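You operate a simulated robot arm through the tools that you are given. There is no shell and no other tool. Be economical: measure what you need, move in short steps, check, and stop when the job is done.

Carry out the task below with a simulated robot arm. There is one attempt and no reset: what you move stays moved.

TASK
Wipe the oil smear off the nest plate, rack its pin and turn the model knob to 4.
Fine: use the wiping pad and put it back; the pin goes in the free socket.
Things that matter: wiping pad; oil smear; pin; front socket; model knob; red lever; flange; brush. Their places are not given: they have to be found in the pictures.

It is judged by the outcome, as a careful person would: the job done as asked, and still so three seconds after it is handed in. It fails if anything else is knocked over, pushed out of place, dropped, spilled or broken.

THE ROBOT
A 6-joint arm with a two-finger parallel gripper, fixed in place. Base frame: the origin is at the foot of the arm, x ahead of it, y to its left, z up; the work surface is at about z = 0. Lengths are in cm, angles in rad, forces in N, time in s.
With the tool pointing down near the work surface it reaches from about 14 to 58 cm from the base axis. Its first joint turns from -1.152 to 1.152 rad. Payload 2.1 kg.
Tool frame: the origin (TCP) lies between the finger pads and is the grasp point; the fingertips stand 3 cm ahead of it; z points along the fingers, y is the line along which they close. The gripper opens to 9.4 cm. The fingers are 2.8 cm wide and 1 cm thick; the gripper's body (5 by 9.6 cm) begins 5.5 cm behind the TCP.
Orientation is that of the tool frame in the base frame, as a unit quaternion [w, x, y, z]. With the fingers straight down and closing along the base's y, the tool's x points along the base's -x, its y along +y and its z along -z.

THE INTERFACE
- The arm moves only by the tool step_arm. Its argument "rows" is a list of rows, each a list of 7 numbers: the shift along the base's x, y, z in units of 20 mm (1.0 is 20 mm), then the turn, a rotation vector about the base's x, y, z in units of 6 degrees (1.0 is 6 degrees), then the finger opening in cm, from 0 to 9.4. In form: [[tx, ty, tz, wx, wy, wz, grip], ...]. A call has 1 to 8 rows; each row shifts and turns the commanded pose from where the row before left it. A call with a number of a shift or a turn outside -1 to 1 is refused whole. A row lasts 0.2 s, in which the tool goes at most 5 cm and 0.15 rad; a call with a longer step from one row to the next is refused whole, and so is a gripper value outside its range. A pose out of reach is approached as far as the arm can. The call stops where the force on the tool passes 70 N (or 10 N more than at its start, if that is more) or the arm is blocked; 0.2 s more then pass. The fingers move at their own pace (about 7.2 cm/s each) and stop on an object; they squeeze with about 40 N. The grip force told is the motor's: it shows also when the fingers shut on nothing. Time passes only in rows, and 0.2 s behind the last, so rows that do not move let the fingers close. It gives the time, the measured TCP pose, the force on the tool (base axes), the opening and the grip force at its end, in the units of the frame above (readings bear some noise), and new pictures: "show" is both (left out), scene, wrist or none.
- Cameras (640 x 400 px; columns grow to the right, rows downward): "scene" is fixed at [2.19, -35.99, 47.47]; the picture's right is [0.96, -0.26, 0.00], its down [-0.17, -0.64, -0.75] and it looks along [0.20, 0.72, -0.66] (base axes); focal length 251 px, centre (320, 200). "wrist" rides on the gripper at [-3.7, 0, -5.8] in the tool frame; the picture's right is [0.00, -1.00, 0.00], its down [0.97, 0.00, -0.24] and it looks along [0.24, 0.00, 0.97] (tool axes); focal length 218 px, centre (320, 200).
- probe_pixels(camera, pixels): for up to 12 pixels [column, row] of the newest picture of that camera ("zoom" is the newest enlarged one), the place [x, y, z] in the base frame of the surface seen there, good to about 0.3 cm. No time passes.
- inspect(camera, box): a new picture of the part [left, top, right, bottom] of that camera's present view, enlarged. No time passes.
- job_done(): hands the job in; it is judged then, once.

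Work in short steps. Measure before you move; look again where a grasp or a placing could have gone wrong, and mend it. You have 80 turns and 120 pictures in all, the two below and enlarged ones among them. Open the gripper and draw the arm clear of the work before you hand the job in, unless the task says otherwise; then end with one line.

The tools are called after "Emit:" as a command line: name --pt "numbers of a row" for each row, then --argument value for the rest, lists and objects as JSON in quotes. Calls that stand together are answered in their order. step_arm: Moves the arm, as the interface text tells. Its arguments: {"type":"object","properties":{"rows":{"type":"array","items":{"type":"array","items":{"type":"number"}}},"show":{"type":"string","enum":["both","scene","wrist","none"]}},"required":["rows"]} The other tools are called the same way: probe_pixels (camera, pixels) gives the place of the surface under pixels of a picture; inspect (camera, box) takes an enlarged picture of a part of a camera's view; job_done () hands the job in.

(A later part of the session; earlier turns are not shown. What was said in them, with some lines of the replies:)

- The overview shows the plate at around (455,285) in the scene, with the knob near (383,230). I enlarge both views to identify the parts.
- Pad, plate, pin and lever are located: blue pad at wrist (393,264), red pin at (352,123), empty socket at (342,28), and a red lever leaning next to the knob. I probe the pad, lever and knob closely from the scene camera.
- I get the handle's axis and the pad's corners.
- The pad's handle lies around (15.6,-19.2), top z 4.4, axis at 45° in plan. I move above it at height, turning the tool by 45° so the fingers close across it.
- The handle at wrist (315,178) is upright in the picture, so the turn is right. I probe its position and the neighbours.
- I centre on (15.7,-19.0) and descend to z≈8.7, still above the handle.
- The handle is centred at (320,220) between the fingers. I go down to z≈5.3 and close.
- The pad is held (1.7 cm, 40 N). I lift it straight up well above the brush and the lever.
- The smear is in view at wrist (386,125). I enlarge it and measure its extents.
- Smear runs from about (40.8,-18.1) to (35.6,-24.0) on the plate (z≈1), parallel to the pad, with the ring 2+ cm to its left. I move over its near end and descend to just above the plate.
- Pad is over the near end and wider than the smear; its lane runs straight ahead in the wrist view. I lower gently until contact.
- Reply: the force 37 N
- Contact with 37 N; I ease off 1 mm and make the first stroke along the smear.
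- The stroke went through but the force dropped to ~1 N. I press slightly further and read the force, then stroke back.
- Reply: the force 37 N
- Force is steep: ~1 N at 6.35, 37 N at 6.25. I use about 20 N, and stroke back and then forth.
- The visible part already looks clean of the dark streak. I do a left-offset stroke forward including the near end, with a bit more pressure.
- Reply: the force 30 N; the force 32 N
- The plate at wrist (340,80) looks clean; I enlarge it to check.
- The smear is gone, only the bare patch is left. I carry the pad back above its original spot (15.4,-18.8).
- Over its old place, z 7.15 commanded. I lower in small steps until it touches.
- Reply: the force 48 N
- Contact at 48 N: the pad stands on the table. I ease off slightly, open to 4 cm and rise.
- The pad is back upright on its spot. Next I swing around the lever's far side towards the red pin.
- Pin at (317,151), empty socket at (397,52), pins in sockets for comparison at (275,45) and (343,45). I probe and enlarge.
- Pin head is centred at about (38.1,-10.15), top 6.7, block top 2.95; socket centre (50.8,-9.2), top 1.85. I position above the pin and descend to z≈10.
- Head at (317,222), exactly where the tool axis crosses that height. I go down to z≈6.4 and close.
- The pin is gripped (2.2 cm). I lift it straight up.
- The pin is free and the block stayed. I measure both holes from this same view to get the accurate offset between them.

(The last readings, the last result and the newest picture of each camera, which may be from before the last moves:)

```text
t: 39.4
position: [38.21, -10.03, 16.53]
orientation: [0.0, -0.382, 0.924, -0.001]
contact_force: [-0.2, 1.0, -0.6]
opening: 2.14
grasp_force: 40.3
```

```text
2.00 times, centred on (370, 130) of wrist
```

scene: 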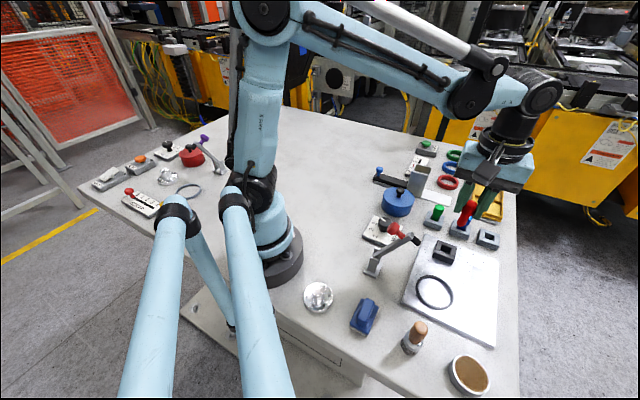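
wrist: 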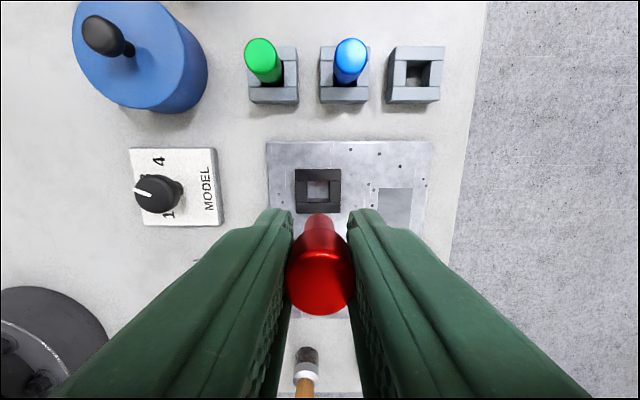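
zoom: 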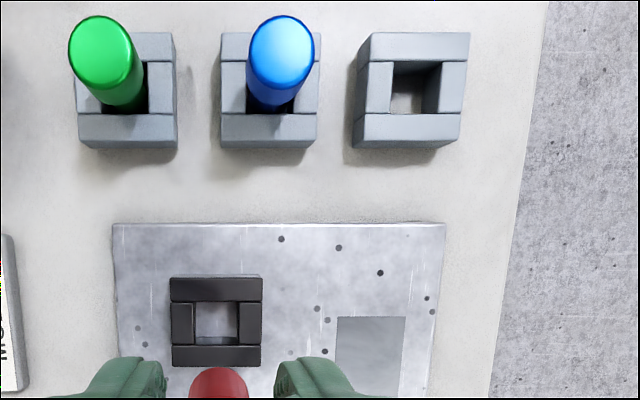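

Offset hole-to-hole is about (12.85, 1.05). I move above the free socket.

Emit:
step_arm --pt "0.913 0.0757 0 0 0 0 0" --pt "0.913 0.0757 0 0 0 0 0" --pt "0.913 0.0757 0 0 0 0 0" --pt "0.913 0.0757 0 0 0 0 0" --pt "0.913 0.0757 0 0 0 0 0" --pt "0.913 0.0757 0 0 0 0 0" --pt "0.913 0.0757 0 0 0 0 0" --pt "0 0 -1 0 0 0 0" --show "none"

Emit:
step_arm --pt "0 0 -1 0 0 0 0" --pt "0 0 -1 0 0 0 0" --pt "0 0 -0.8 0 0 0 0" --pt "0 0 0 0 0 0 0"

Emit:
inspect --camera "scene" --box '[440, 190, 530, 260]'

```text
t: 41.2
position: [50.95, -9.38, 14.46]
orientation: [0.0, -0.382, 0.924, 0.0]
contact_force: [0.3, -0.6, -0.5]
opening: 2.15
grasp_force: 39.7
```

```text
t: 42.2
position: [51.17, -9.24, 8.73]
orientation: [0.001, -0.382, 0.924, 0.0]
contact_force: [0.3, 0.7, -0.6]
opening: 2.13
grasp_force: 40.6
```

scene: 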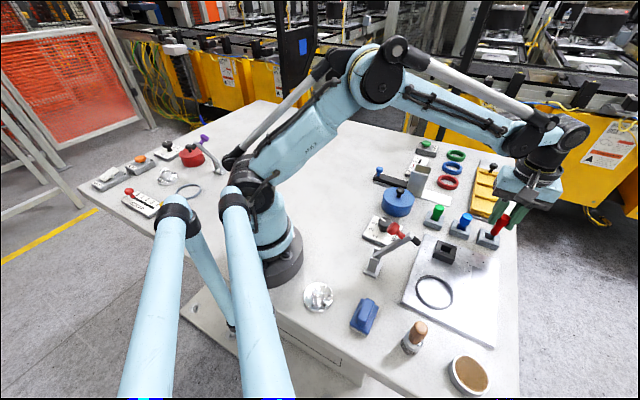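
wrist: 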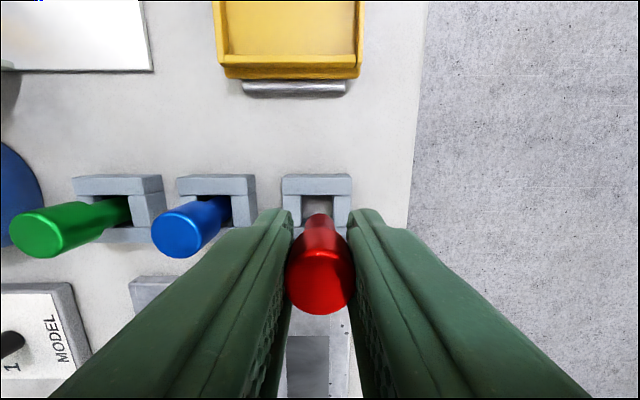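

```text
5.71 times, centred on (485, 225) of scene
```

zoom: 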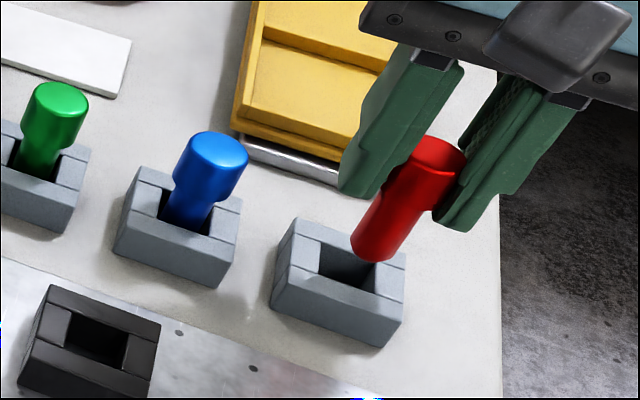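

Nearly aligned; I enlarge the wrist view to compare shaft and hole.

Emit:
inspect --camera "wrist" --box '[270, 165, 370, 240]'

Emit:
probe_pixels --camera "wrist" --pixels '[[287, 180], [347, 180], [285, 192], [349, 192], [320, 225], [320, 184]]'

```text
5.33 times, centred on (320, 202) of wrist
```

zoom: 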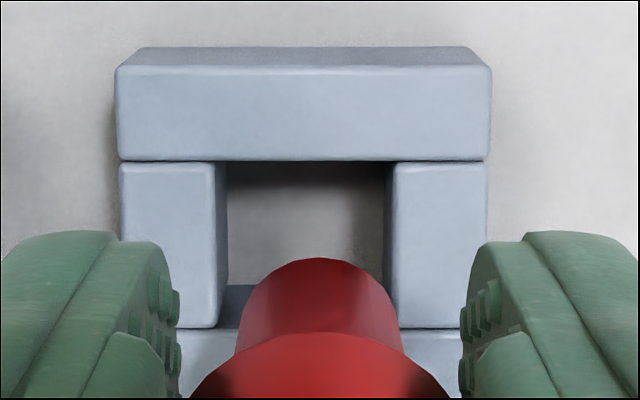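

```text
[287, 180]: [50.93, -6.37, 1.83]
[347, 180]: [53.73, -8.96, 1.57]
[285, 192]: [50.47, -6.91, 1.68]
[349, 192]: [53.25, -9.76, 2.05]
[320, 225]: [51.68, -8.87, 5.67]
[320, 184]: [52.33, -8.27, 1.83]
```

The socket is ~0.15 cm left of the pin and the shaft tip seems ~0.3 cm too near. I correct and lower 1 cm so the tip is right above the hole.

Emit:
step_arm --pt "0.053 0.159 0 0 0 0 0" --pt "0 0 -0.5 0 0 0 0" --pt "0 0 0 0 0 0 0" --show "none"

Emit:
inspect --camera "wrist" --box '[270, 165, 370, 240]'

Emit:
inspect --camera "scene" --box '[465, 205, 515, 255]'

```text
t: 43.0
position: [51.05, -8.82, 7.81]
orientation: [0.0, -0.382, 0.924, 0.0]
contact_force: [-0.5, 0.0, -0.6]
opening: 2.16
grasp_force: 40.0
```

```text
5.33 times, centred on (320, 202) of wrist
```

zoom: 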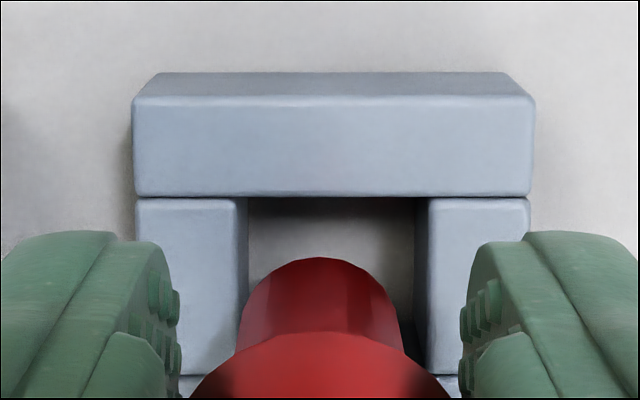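

```text
8.00 times, centred on (490, 230) of scene
```

zoom: 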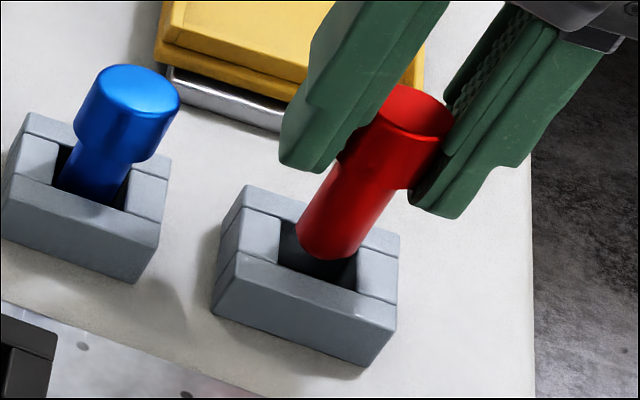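

Now the tip is over the hole, ~0.13 cm left of centre. I correct and begin lowering gently with a force check.

Emit:
step_arm --pt "0.085 0 0 0 0 0 0" --pt "0 0 -0.2 0 0 0 0" --pt "0 0 -0.15 0 0 0 0" --pt "0 0 0 0 0 0 0" --show "none"

Emit:
inspect --camera "scene" --box '[465, 205, 515, 255]'

Emit:
inspect --camera "wrist" --box '[270, 165, 370, 240]'

```text
t: 44.0
position: [51.42, -8.73, 7.18]
orientation: [0.001, -0.382, 0.924, 0.0]
contact_force: [0.7, -0.5, -0.3]
opening: 2.14
grasp_force: 39.7
```

```text
8.00 times, centred on (490, 230) of scene
```

zoom: 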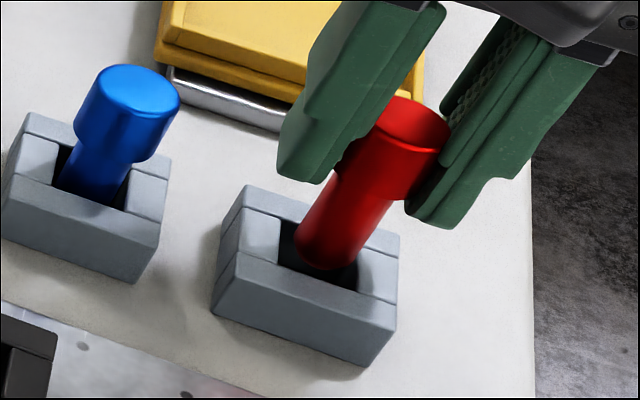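

```text
5.33 times, centred on (320, 202) of wrist
```

zoom: 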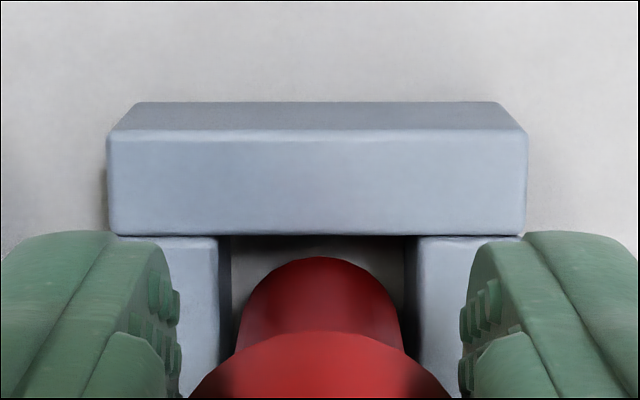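

Centred and free (no contact force); the tip is entering. I continue lowering.

Emit:
step_arm --pt "0 0 -0.2 0 0 0 0" --pt "0 0 -0.2 0 0 0 0" --pt "0 0 -0.15 0 0 0 0" --pt "0 0 0 0 0 0 0" --show "none"

Emit:
inspect --camera "scene" --box '[465, 205, 515, 255]'

```text
t: 45.0
position: [51.29, -8.81, 6.13]
orientation: [0.0, -0.381, 0.924, 0.0]
contact_force: [0.2, -0.3, 0.1]
opening: 2.16
grasp_force: 40.1
```

```text
8.00 times, centred on (490, 230) of scene
```

zoom: 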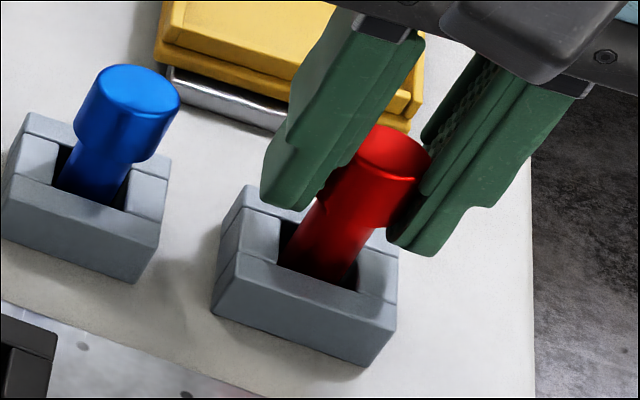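

The pin is inside the hole without contact. I lower the last ~0.5 cm.

Emit:
step_arm --pt "0 0 -0.15 0 0 0 0" --pt "0 0 -0.1 0 0 0 0" --pt "0 0 0 0 0 0 0" --show "none"

Emit:
inspect --camera "scene" --box '[465, 205, 515, 255]'

```text
t: 45.8
position: [51.36, -8.83, 5.47]
orientation: [0.0, -0.382, 0.924, 0.001]
contact_force: [-2.7, -0.4, 16.3]
opening: 2.14
grasp_force: 40.0
```

```text
8.00 times, centred on (490, 230) of scene
```

zoom: 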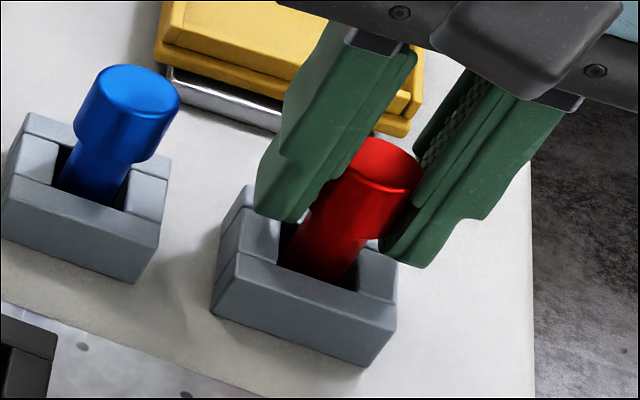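

It bottoms out with 16 N, seated like its neighbours. I release and rise.

Emit:
step_arm --pt "0 0 0.02 0 0 0 2.8" --pt "0 0 0 0 0 0 3.6" --pt "0 0 0 0 0 0 4" --pt "0 0 0 0 0 0 4" --show "none"

Emit:
step_arm --pt "0 0 0.5 0 0 0 4" --pt "0 0 1 0 0 0 4" --pt "0 0 1 0 0 0 4" --pt "0 0 1 0 0 0 4" --pt "0 0 1 0 0 0 4" --pt "0 0 1 0 0 0 4" --pt "-0.3 0 1 0 0 0 4" --pt "-0.3 0 1 0 0 0 4"

Emit:
inspect --camera "scene" --box '[425, 195, 515, 255]'

```text
t: 46.8
position: [51.26, -8.78, 5.55]
orientation: [0.0, -0.382, 0.924, 0.0]
contact_force: [0.5, 0.6, -0.4]
opening: 4.02
grasp_force: 0.1
```

```text
t: 48.6
position: [50.08, -8.91, 20.78]
orientation: [0.0, -0.382, 0.924, 0.0]
contact_force: [-0.6, 0.4, -0.2]
opening: 4.03
grasp_force: 0.0
```

scene: 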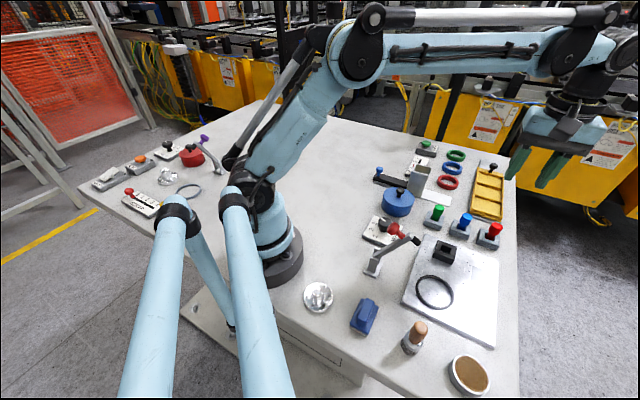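
wrist: 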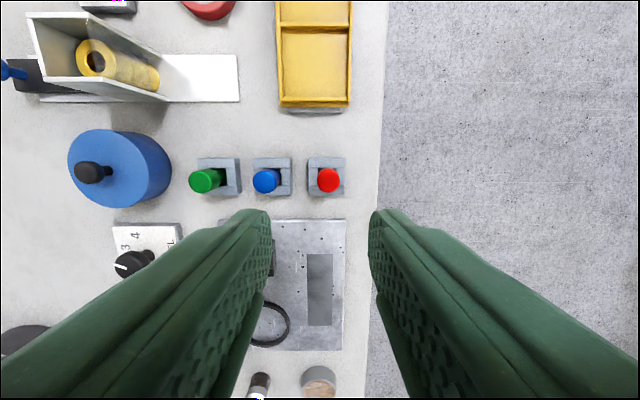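

```text
6.67 times, centred on (470, 225) of scene
```

zoom: 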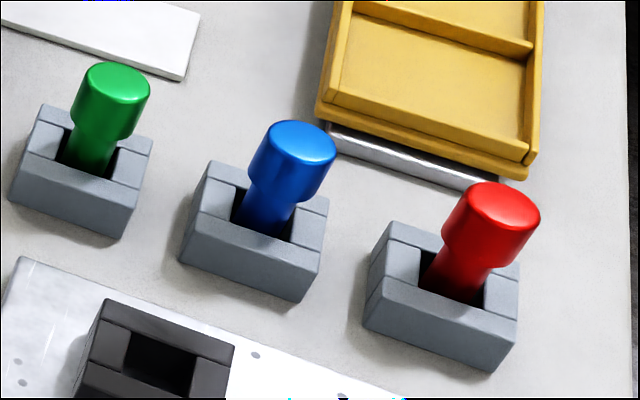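

The red pin is racked. Next, the knob: I move towards it at z≈20, staying away from the lever.

Emit:
step_arm --pt "-1 0.4 0 0 0 0 4" --pt "-1 0.4 0 0 0 0 4" --pt "-1 0.4 0 0 0 0 4" --pt "-1 0.4 0 0 0 0 4" --pt "-1 0.4 0 0 0 0 4" --pt "-1 0.4 0 0 0 0 4" --pt "-1 0.4 0 0 0 0 4" --pt "-1 0.4 0 0 0 0 4" --show "none"

Emit:
step_arm --pt "-1 0.3 0 0 0 0 4" --pt "-1 0.2 0 0 0 0 4" --pt "-0.8 0 0 0 0 0 4" --pt "0 0 0 0 0 0 4"

```text
t: 50.4
position: [33.94, -2.44, 20.62]
orientation: [0.001, -0.382, 0.924, 0.0]
contact_force: [-1.2, 0.8, 0.3]
opening: 4.02
grasp_force: 0.0
```

```text
t: 51.4
position: [28.38, -1.53, 20.61]
orientation: [0.0, -0.381, 0.924, 0.0]
contact_force: [0.9, 0.1, 0.1]
opening: 3.99
grasp_force: 0.0
```

scene: 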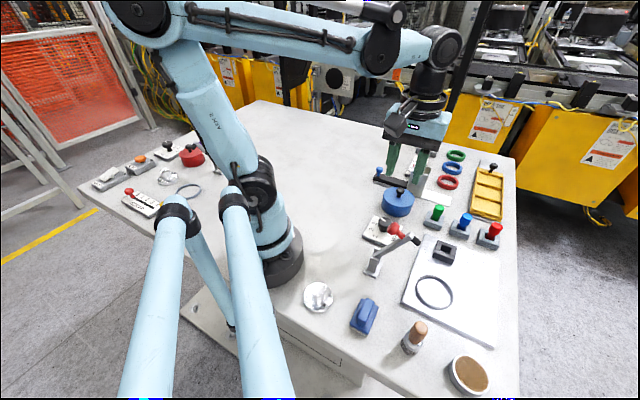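
wrist: 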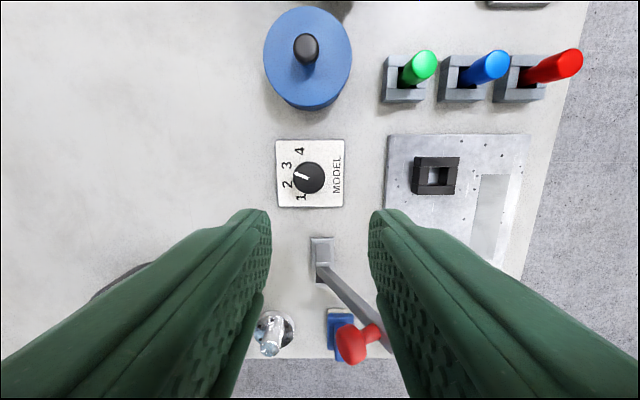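

I enlarge the knob at (309,177) to read the pointer and measure.

Emit:
inspect --camera "wrist" --box '[265, 130, 355, 215]'

Emit:
probe_pixels --camera "wrist" --pixels '[[309, 177], [300, 177], [319, 177], [309, 166], [309, 188], [279, 142], [341, 142], [280, 204], [341, 204], [300, 151], [300, 197], [353, 345]]'

```text
4.71 times, centred on (310, 172) of wrist
```

zoom: 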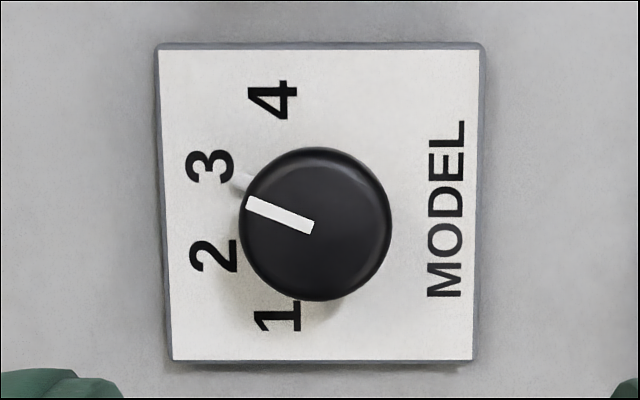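

```text
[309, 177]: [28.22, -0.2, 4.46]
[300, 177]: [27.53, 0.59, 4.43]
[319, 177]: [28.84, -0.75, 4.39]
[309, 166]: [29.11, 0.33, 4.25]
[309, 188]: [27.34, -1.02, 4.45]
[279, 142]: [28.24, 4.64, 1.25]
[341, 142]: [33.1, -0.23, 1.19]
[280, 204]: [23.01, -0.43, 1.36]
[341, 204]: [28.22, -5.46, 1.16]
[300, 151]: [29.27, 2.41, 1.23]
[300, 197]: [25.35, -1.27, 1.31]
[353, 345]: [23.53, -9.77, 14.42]
```

Pointer is at 3; the digits are 45° apart, so 4 needs a 45° clockwise turn seen from above. I centre over the knob (28.15,-0.3), open to 5.5 cm and descend partway.

Emit:
step_arm --pt "-0.08 0.51 0 0 0 0 5.5" --pt "0 0 -1 0 0 0 5.5" --pt "0 0 -1 0 0 0 5.5" --pt "0 0 -1 0 0 0 5.5" --pt "0 0 -1 0 0 0 5.5" --pt "0 0 -1 0 0 0 5.5" --pt "0 0 0 0 0 0 5.5"

```text
t: 53.0
position: [28.3, -0.41, 10.7]
orientation: [-0.001, -0.381, 0.924, -0.001]
contact_force: [0.1, -0.1, -0.2]
opening: 5.5
grasp_force: 0.0
```

scene: 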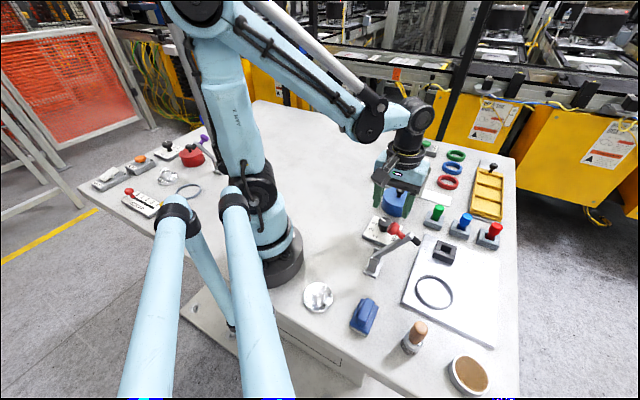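
wrist: 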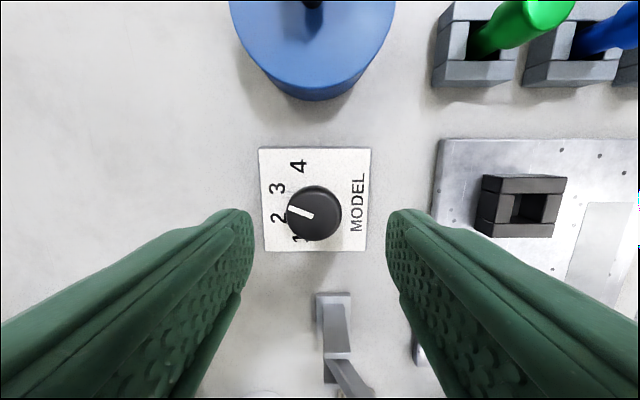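

The knob is 0.3 cm left of centre; I correct, descend to z≈5.2 and close.

Emit:
step_arm --pt "-0.1 0.1 0 0 0 0 5.5" --pt "0 0 -0.9 0 0 0 5.5" --pt "0 0 -0.9 0 0 0 5.5" --pt "0 0 -0.8 0 0 0 5.5" --pt "0 0 0 0 0 0 5.5"

```text
t: 54.2
position: [28.09, -0.11, 5.54]
orientation: [0.0, -0.382, 0.924, 0.001]
contact_force: [-0.4, -0.4, -0.6]
opening: 5.48
grasp_force: 0.1
```

scene: 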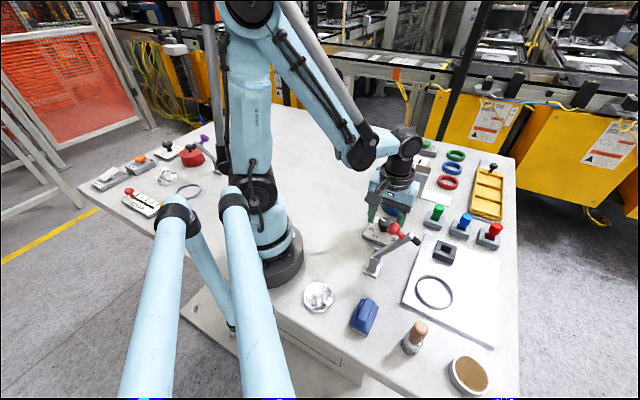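
wrist: 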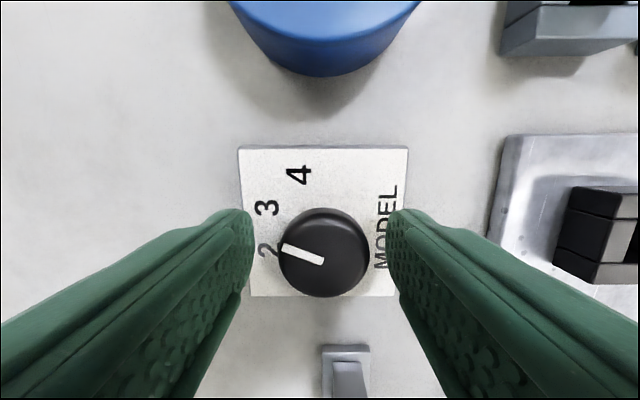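

The knob centre is slightly ahead (0.25 cm); I nudge and close on it.

Emit:
step_arm --pt "0.11 0.06 0 0 0 0 5.5" --pt "0 0 0 0 0 0 4" --pt "0 0 0 0 0 0 0" --pt "0 0 0 0 0 0 0" --pt "0 0 0 0 0 0 0" --show "wrist"

```text
t: 55.4
position: [28.17, 0.08, 5.44]
orientation: [0.0, -0.383, 0.924, 0.001]
contact_force: [-2.4, 5.4, -4.8]
opening: 3.29
grasp_force: 44.8
```

wrist: 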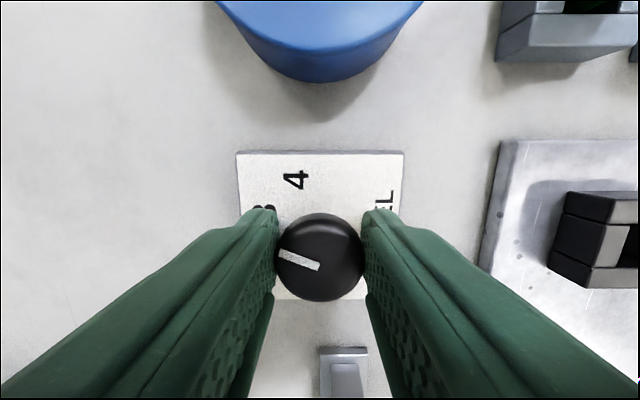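

Gripped (3.3 cm, small side force). I turn it clockwise 45° in steps.

Emit:
step_arm --pt "0 0 0 0 0 -0.9375 0" --pt "0 0 0 0 0 -0.9375 0" --pt "0 0 0 0 0 -0.9375 0" --pt "0 0 0 0 0 -0.9375 0" --show "wrist"

```text
t: 56.4
position: [28.44, -0.05, 5.32]
orientation: [0.0, -0.194, 0.981, -0.004]
contact_force: [-11.1, -15.0, 38.6]
opening: 3.32
grasp_force: 44.8
```

wrist: 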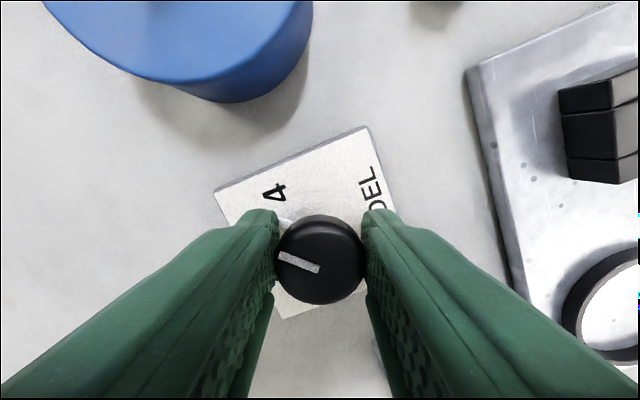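

The knob turns with the fingers. Side force 18 N, vertical 39 N, so I shift a little to relieve it while turning on.

Emit:
step_arm --pt "-0.03 -0.05 0.04 0 0 -0.5 0" --pt "-0.02 -0.02 0.02 0 0 -0.9375 0" --show "wrist"

```text
t: 57.0
position: [28.35, -0.22, 5.53]
orientation: [0.003, -0.12, 0.993, -0.001]
contact_force: [15.2, -14.9, -38.8]
opening: 3.34
grasp_force: 45.1
```

wrist: 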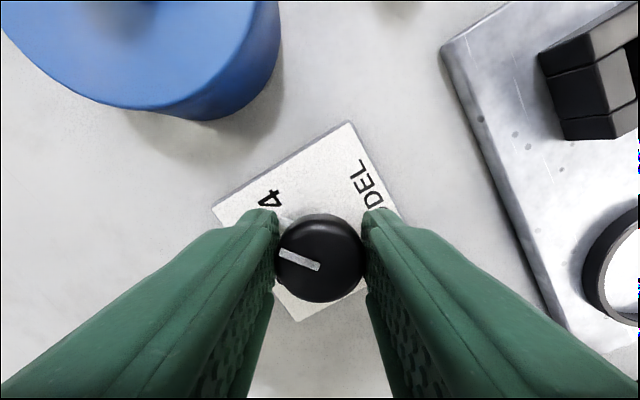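

Emit:
step_arm --pt "0.02 -0.02 -0.03 0 0 -0.6 0" --pt "0.01 -0.01 0 0 0 -0.9 0" --pt "0 0 0 0 0 -0.8125 0" --pt "0 0 0 0 0 0 0" --show "wrist"

```text
t: 58.0
position: [28.37, -0.42, 5.47]
orientation: [0.001, 0.002, 1.0, -0.002]
contact_force: [12.8, -19.2, 23.2]
opening: 3.3
grasp_force: 44.9
```

wrist: 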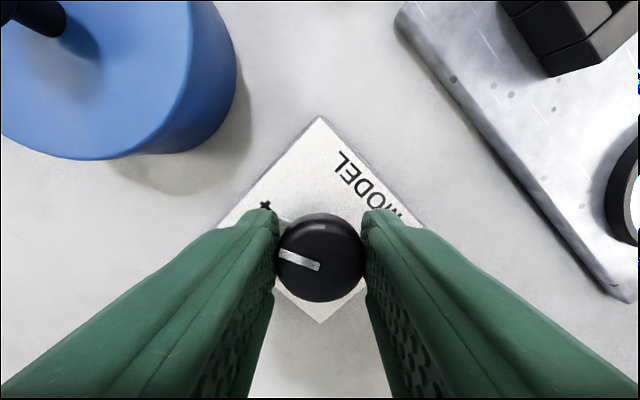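

Tool is at 45° turned and the pointer came along. I release and rise to check the reading.

Emit:
step_arm --pt "0 0 0 0 0 0 4.5" --pt "0 0 0 0 0 0 5.5" --pt "0 0 0 0 0 0 5.5" --pt "0 0 0.8 0 0 0 5.5" --pt "0 0 1 0 0 0 5.5" --pt "0 0 1 0 0 0 5.5" --pt "0 0 1 0 0 0 5.5" --pt "0 0 1 0 0 0 5.5"

Emit:
inspect --camera "wrist" --box '[260, 130, 380, 260]'

```text
t: 59.8
position: [28.37, -0.49, 15.17]
orientation: [-0.001, 0.0, 1.0, 0.0]
contact_force: [0.2, 0.1, -0.4]
opening: 5.51
grasp_force: 0.1
```

scene: 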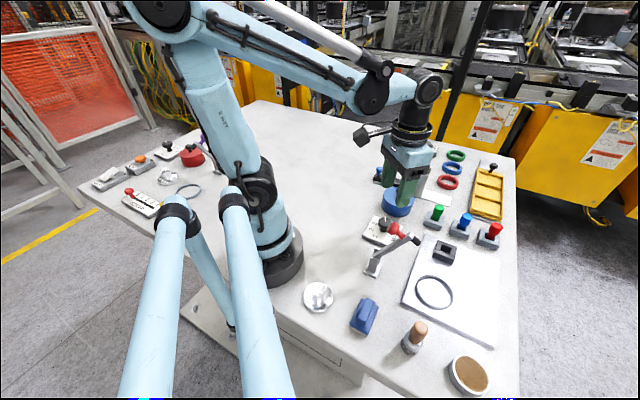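
wrist: 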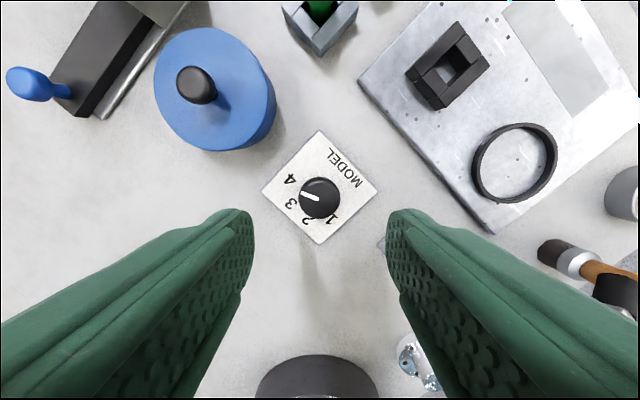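

```text
3.08 times, centred on (320, 195) of wrist
```

zoom: 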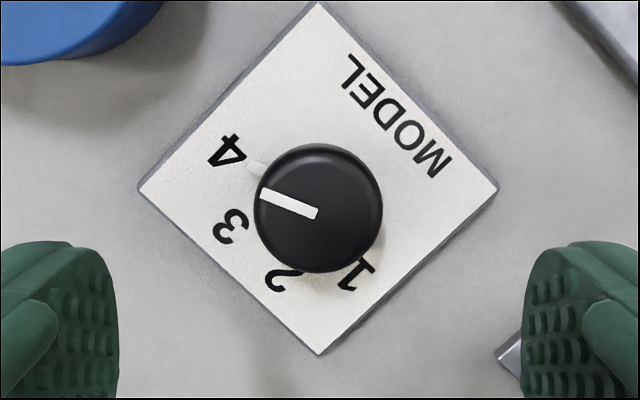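

The pointer reads about 4, perhaps ~4° short. I enlarge further to judge precisely.

Emit:
inspect --camera "wrist" --box '[284, 170, 354, 226]'

```text
7.14 times, centred on (319, 198) of wrist
```

zoom: 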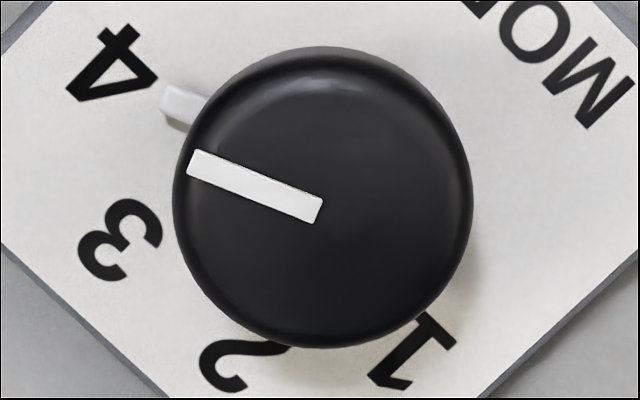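

The bar is at about 70° against 67.5° for the 4, within ~2°, the same as it was at the 3. I raise the arm clear and check the whole scene.

Emit:
step_arm --pt "0 0 1 0 0 0 5.5" --pt "0 0 1 0 0 0 6" --pt "0 0 1 0 0 0 7" --pt "0 0 1 0 0 0 8" --pt "0 0 1 0 0 0 9" --pt "0 0 1 0 0 0 9" --pt "0 0 1 0 0 0 9"

Emit:
inspect --camera "scene" --box '[300, 200, 520, 398]'

```text
t: 61.4
position: [28.34, -0.24, 29.26]
orientation: [0.0, 0.001, 1.0, 0.0]
contact_force: [-0.1, -0.3, -0.4]
opening: 9.01
grasp_force: 0.1
```

scene: 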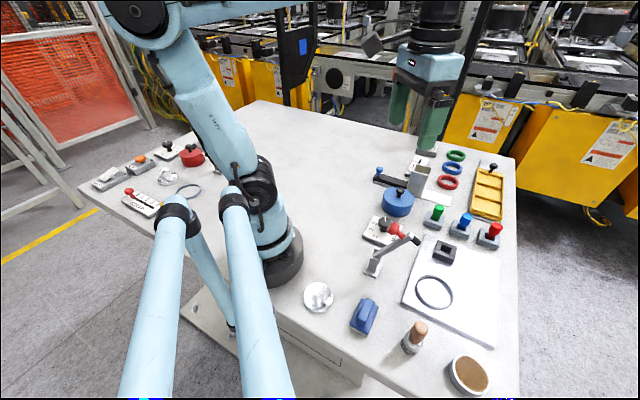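
wrist: 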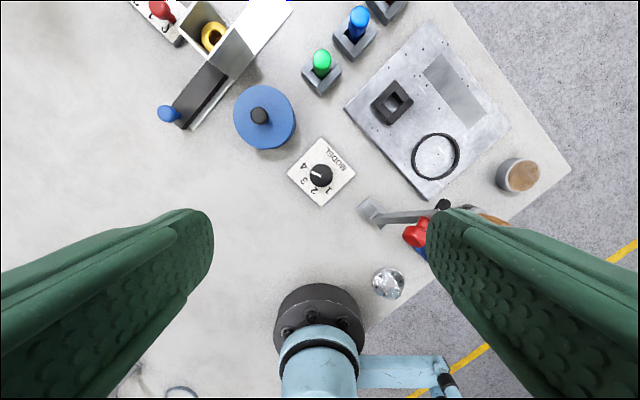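

```text
2.02 times, centred on (410, 299) of scene
```

zoom: 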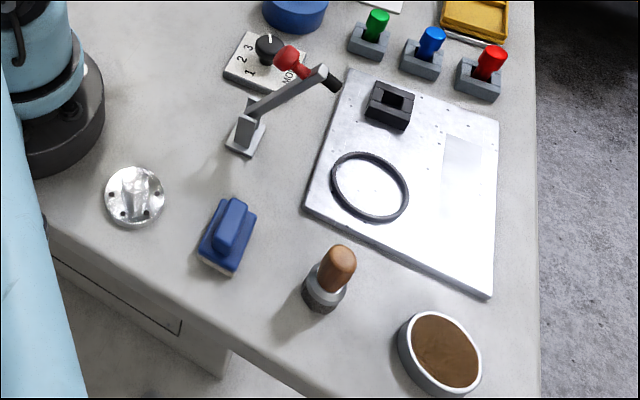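

Everything is in place: the plate is clean, the pad is back, the red pin is racked, the knob is at 4, and the arm is clear with the gripper open. I hand the job in.

Emit:
job_done

```text
The job is handed in.
```

I wiped the oil smear off the nest plate and put the pad back where it was. I racked the red pin in the free socket and turned the model knob to 4 (pointer within about 2° of the mark), and nothing else looked disturbed in the final pictures.
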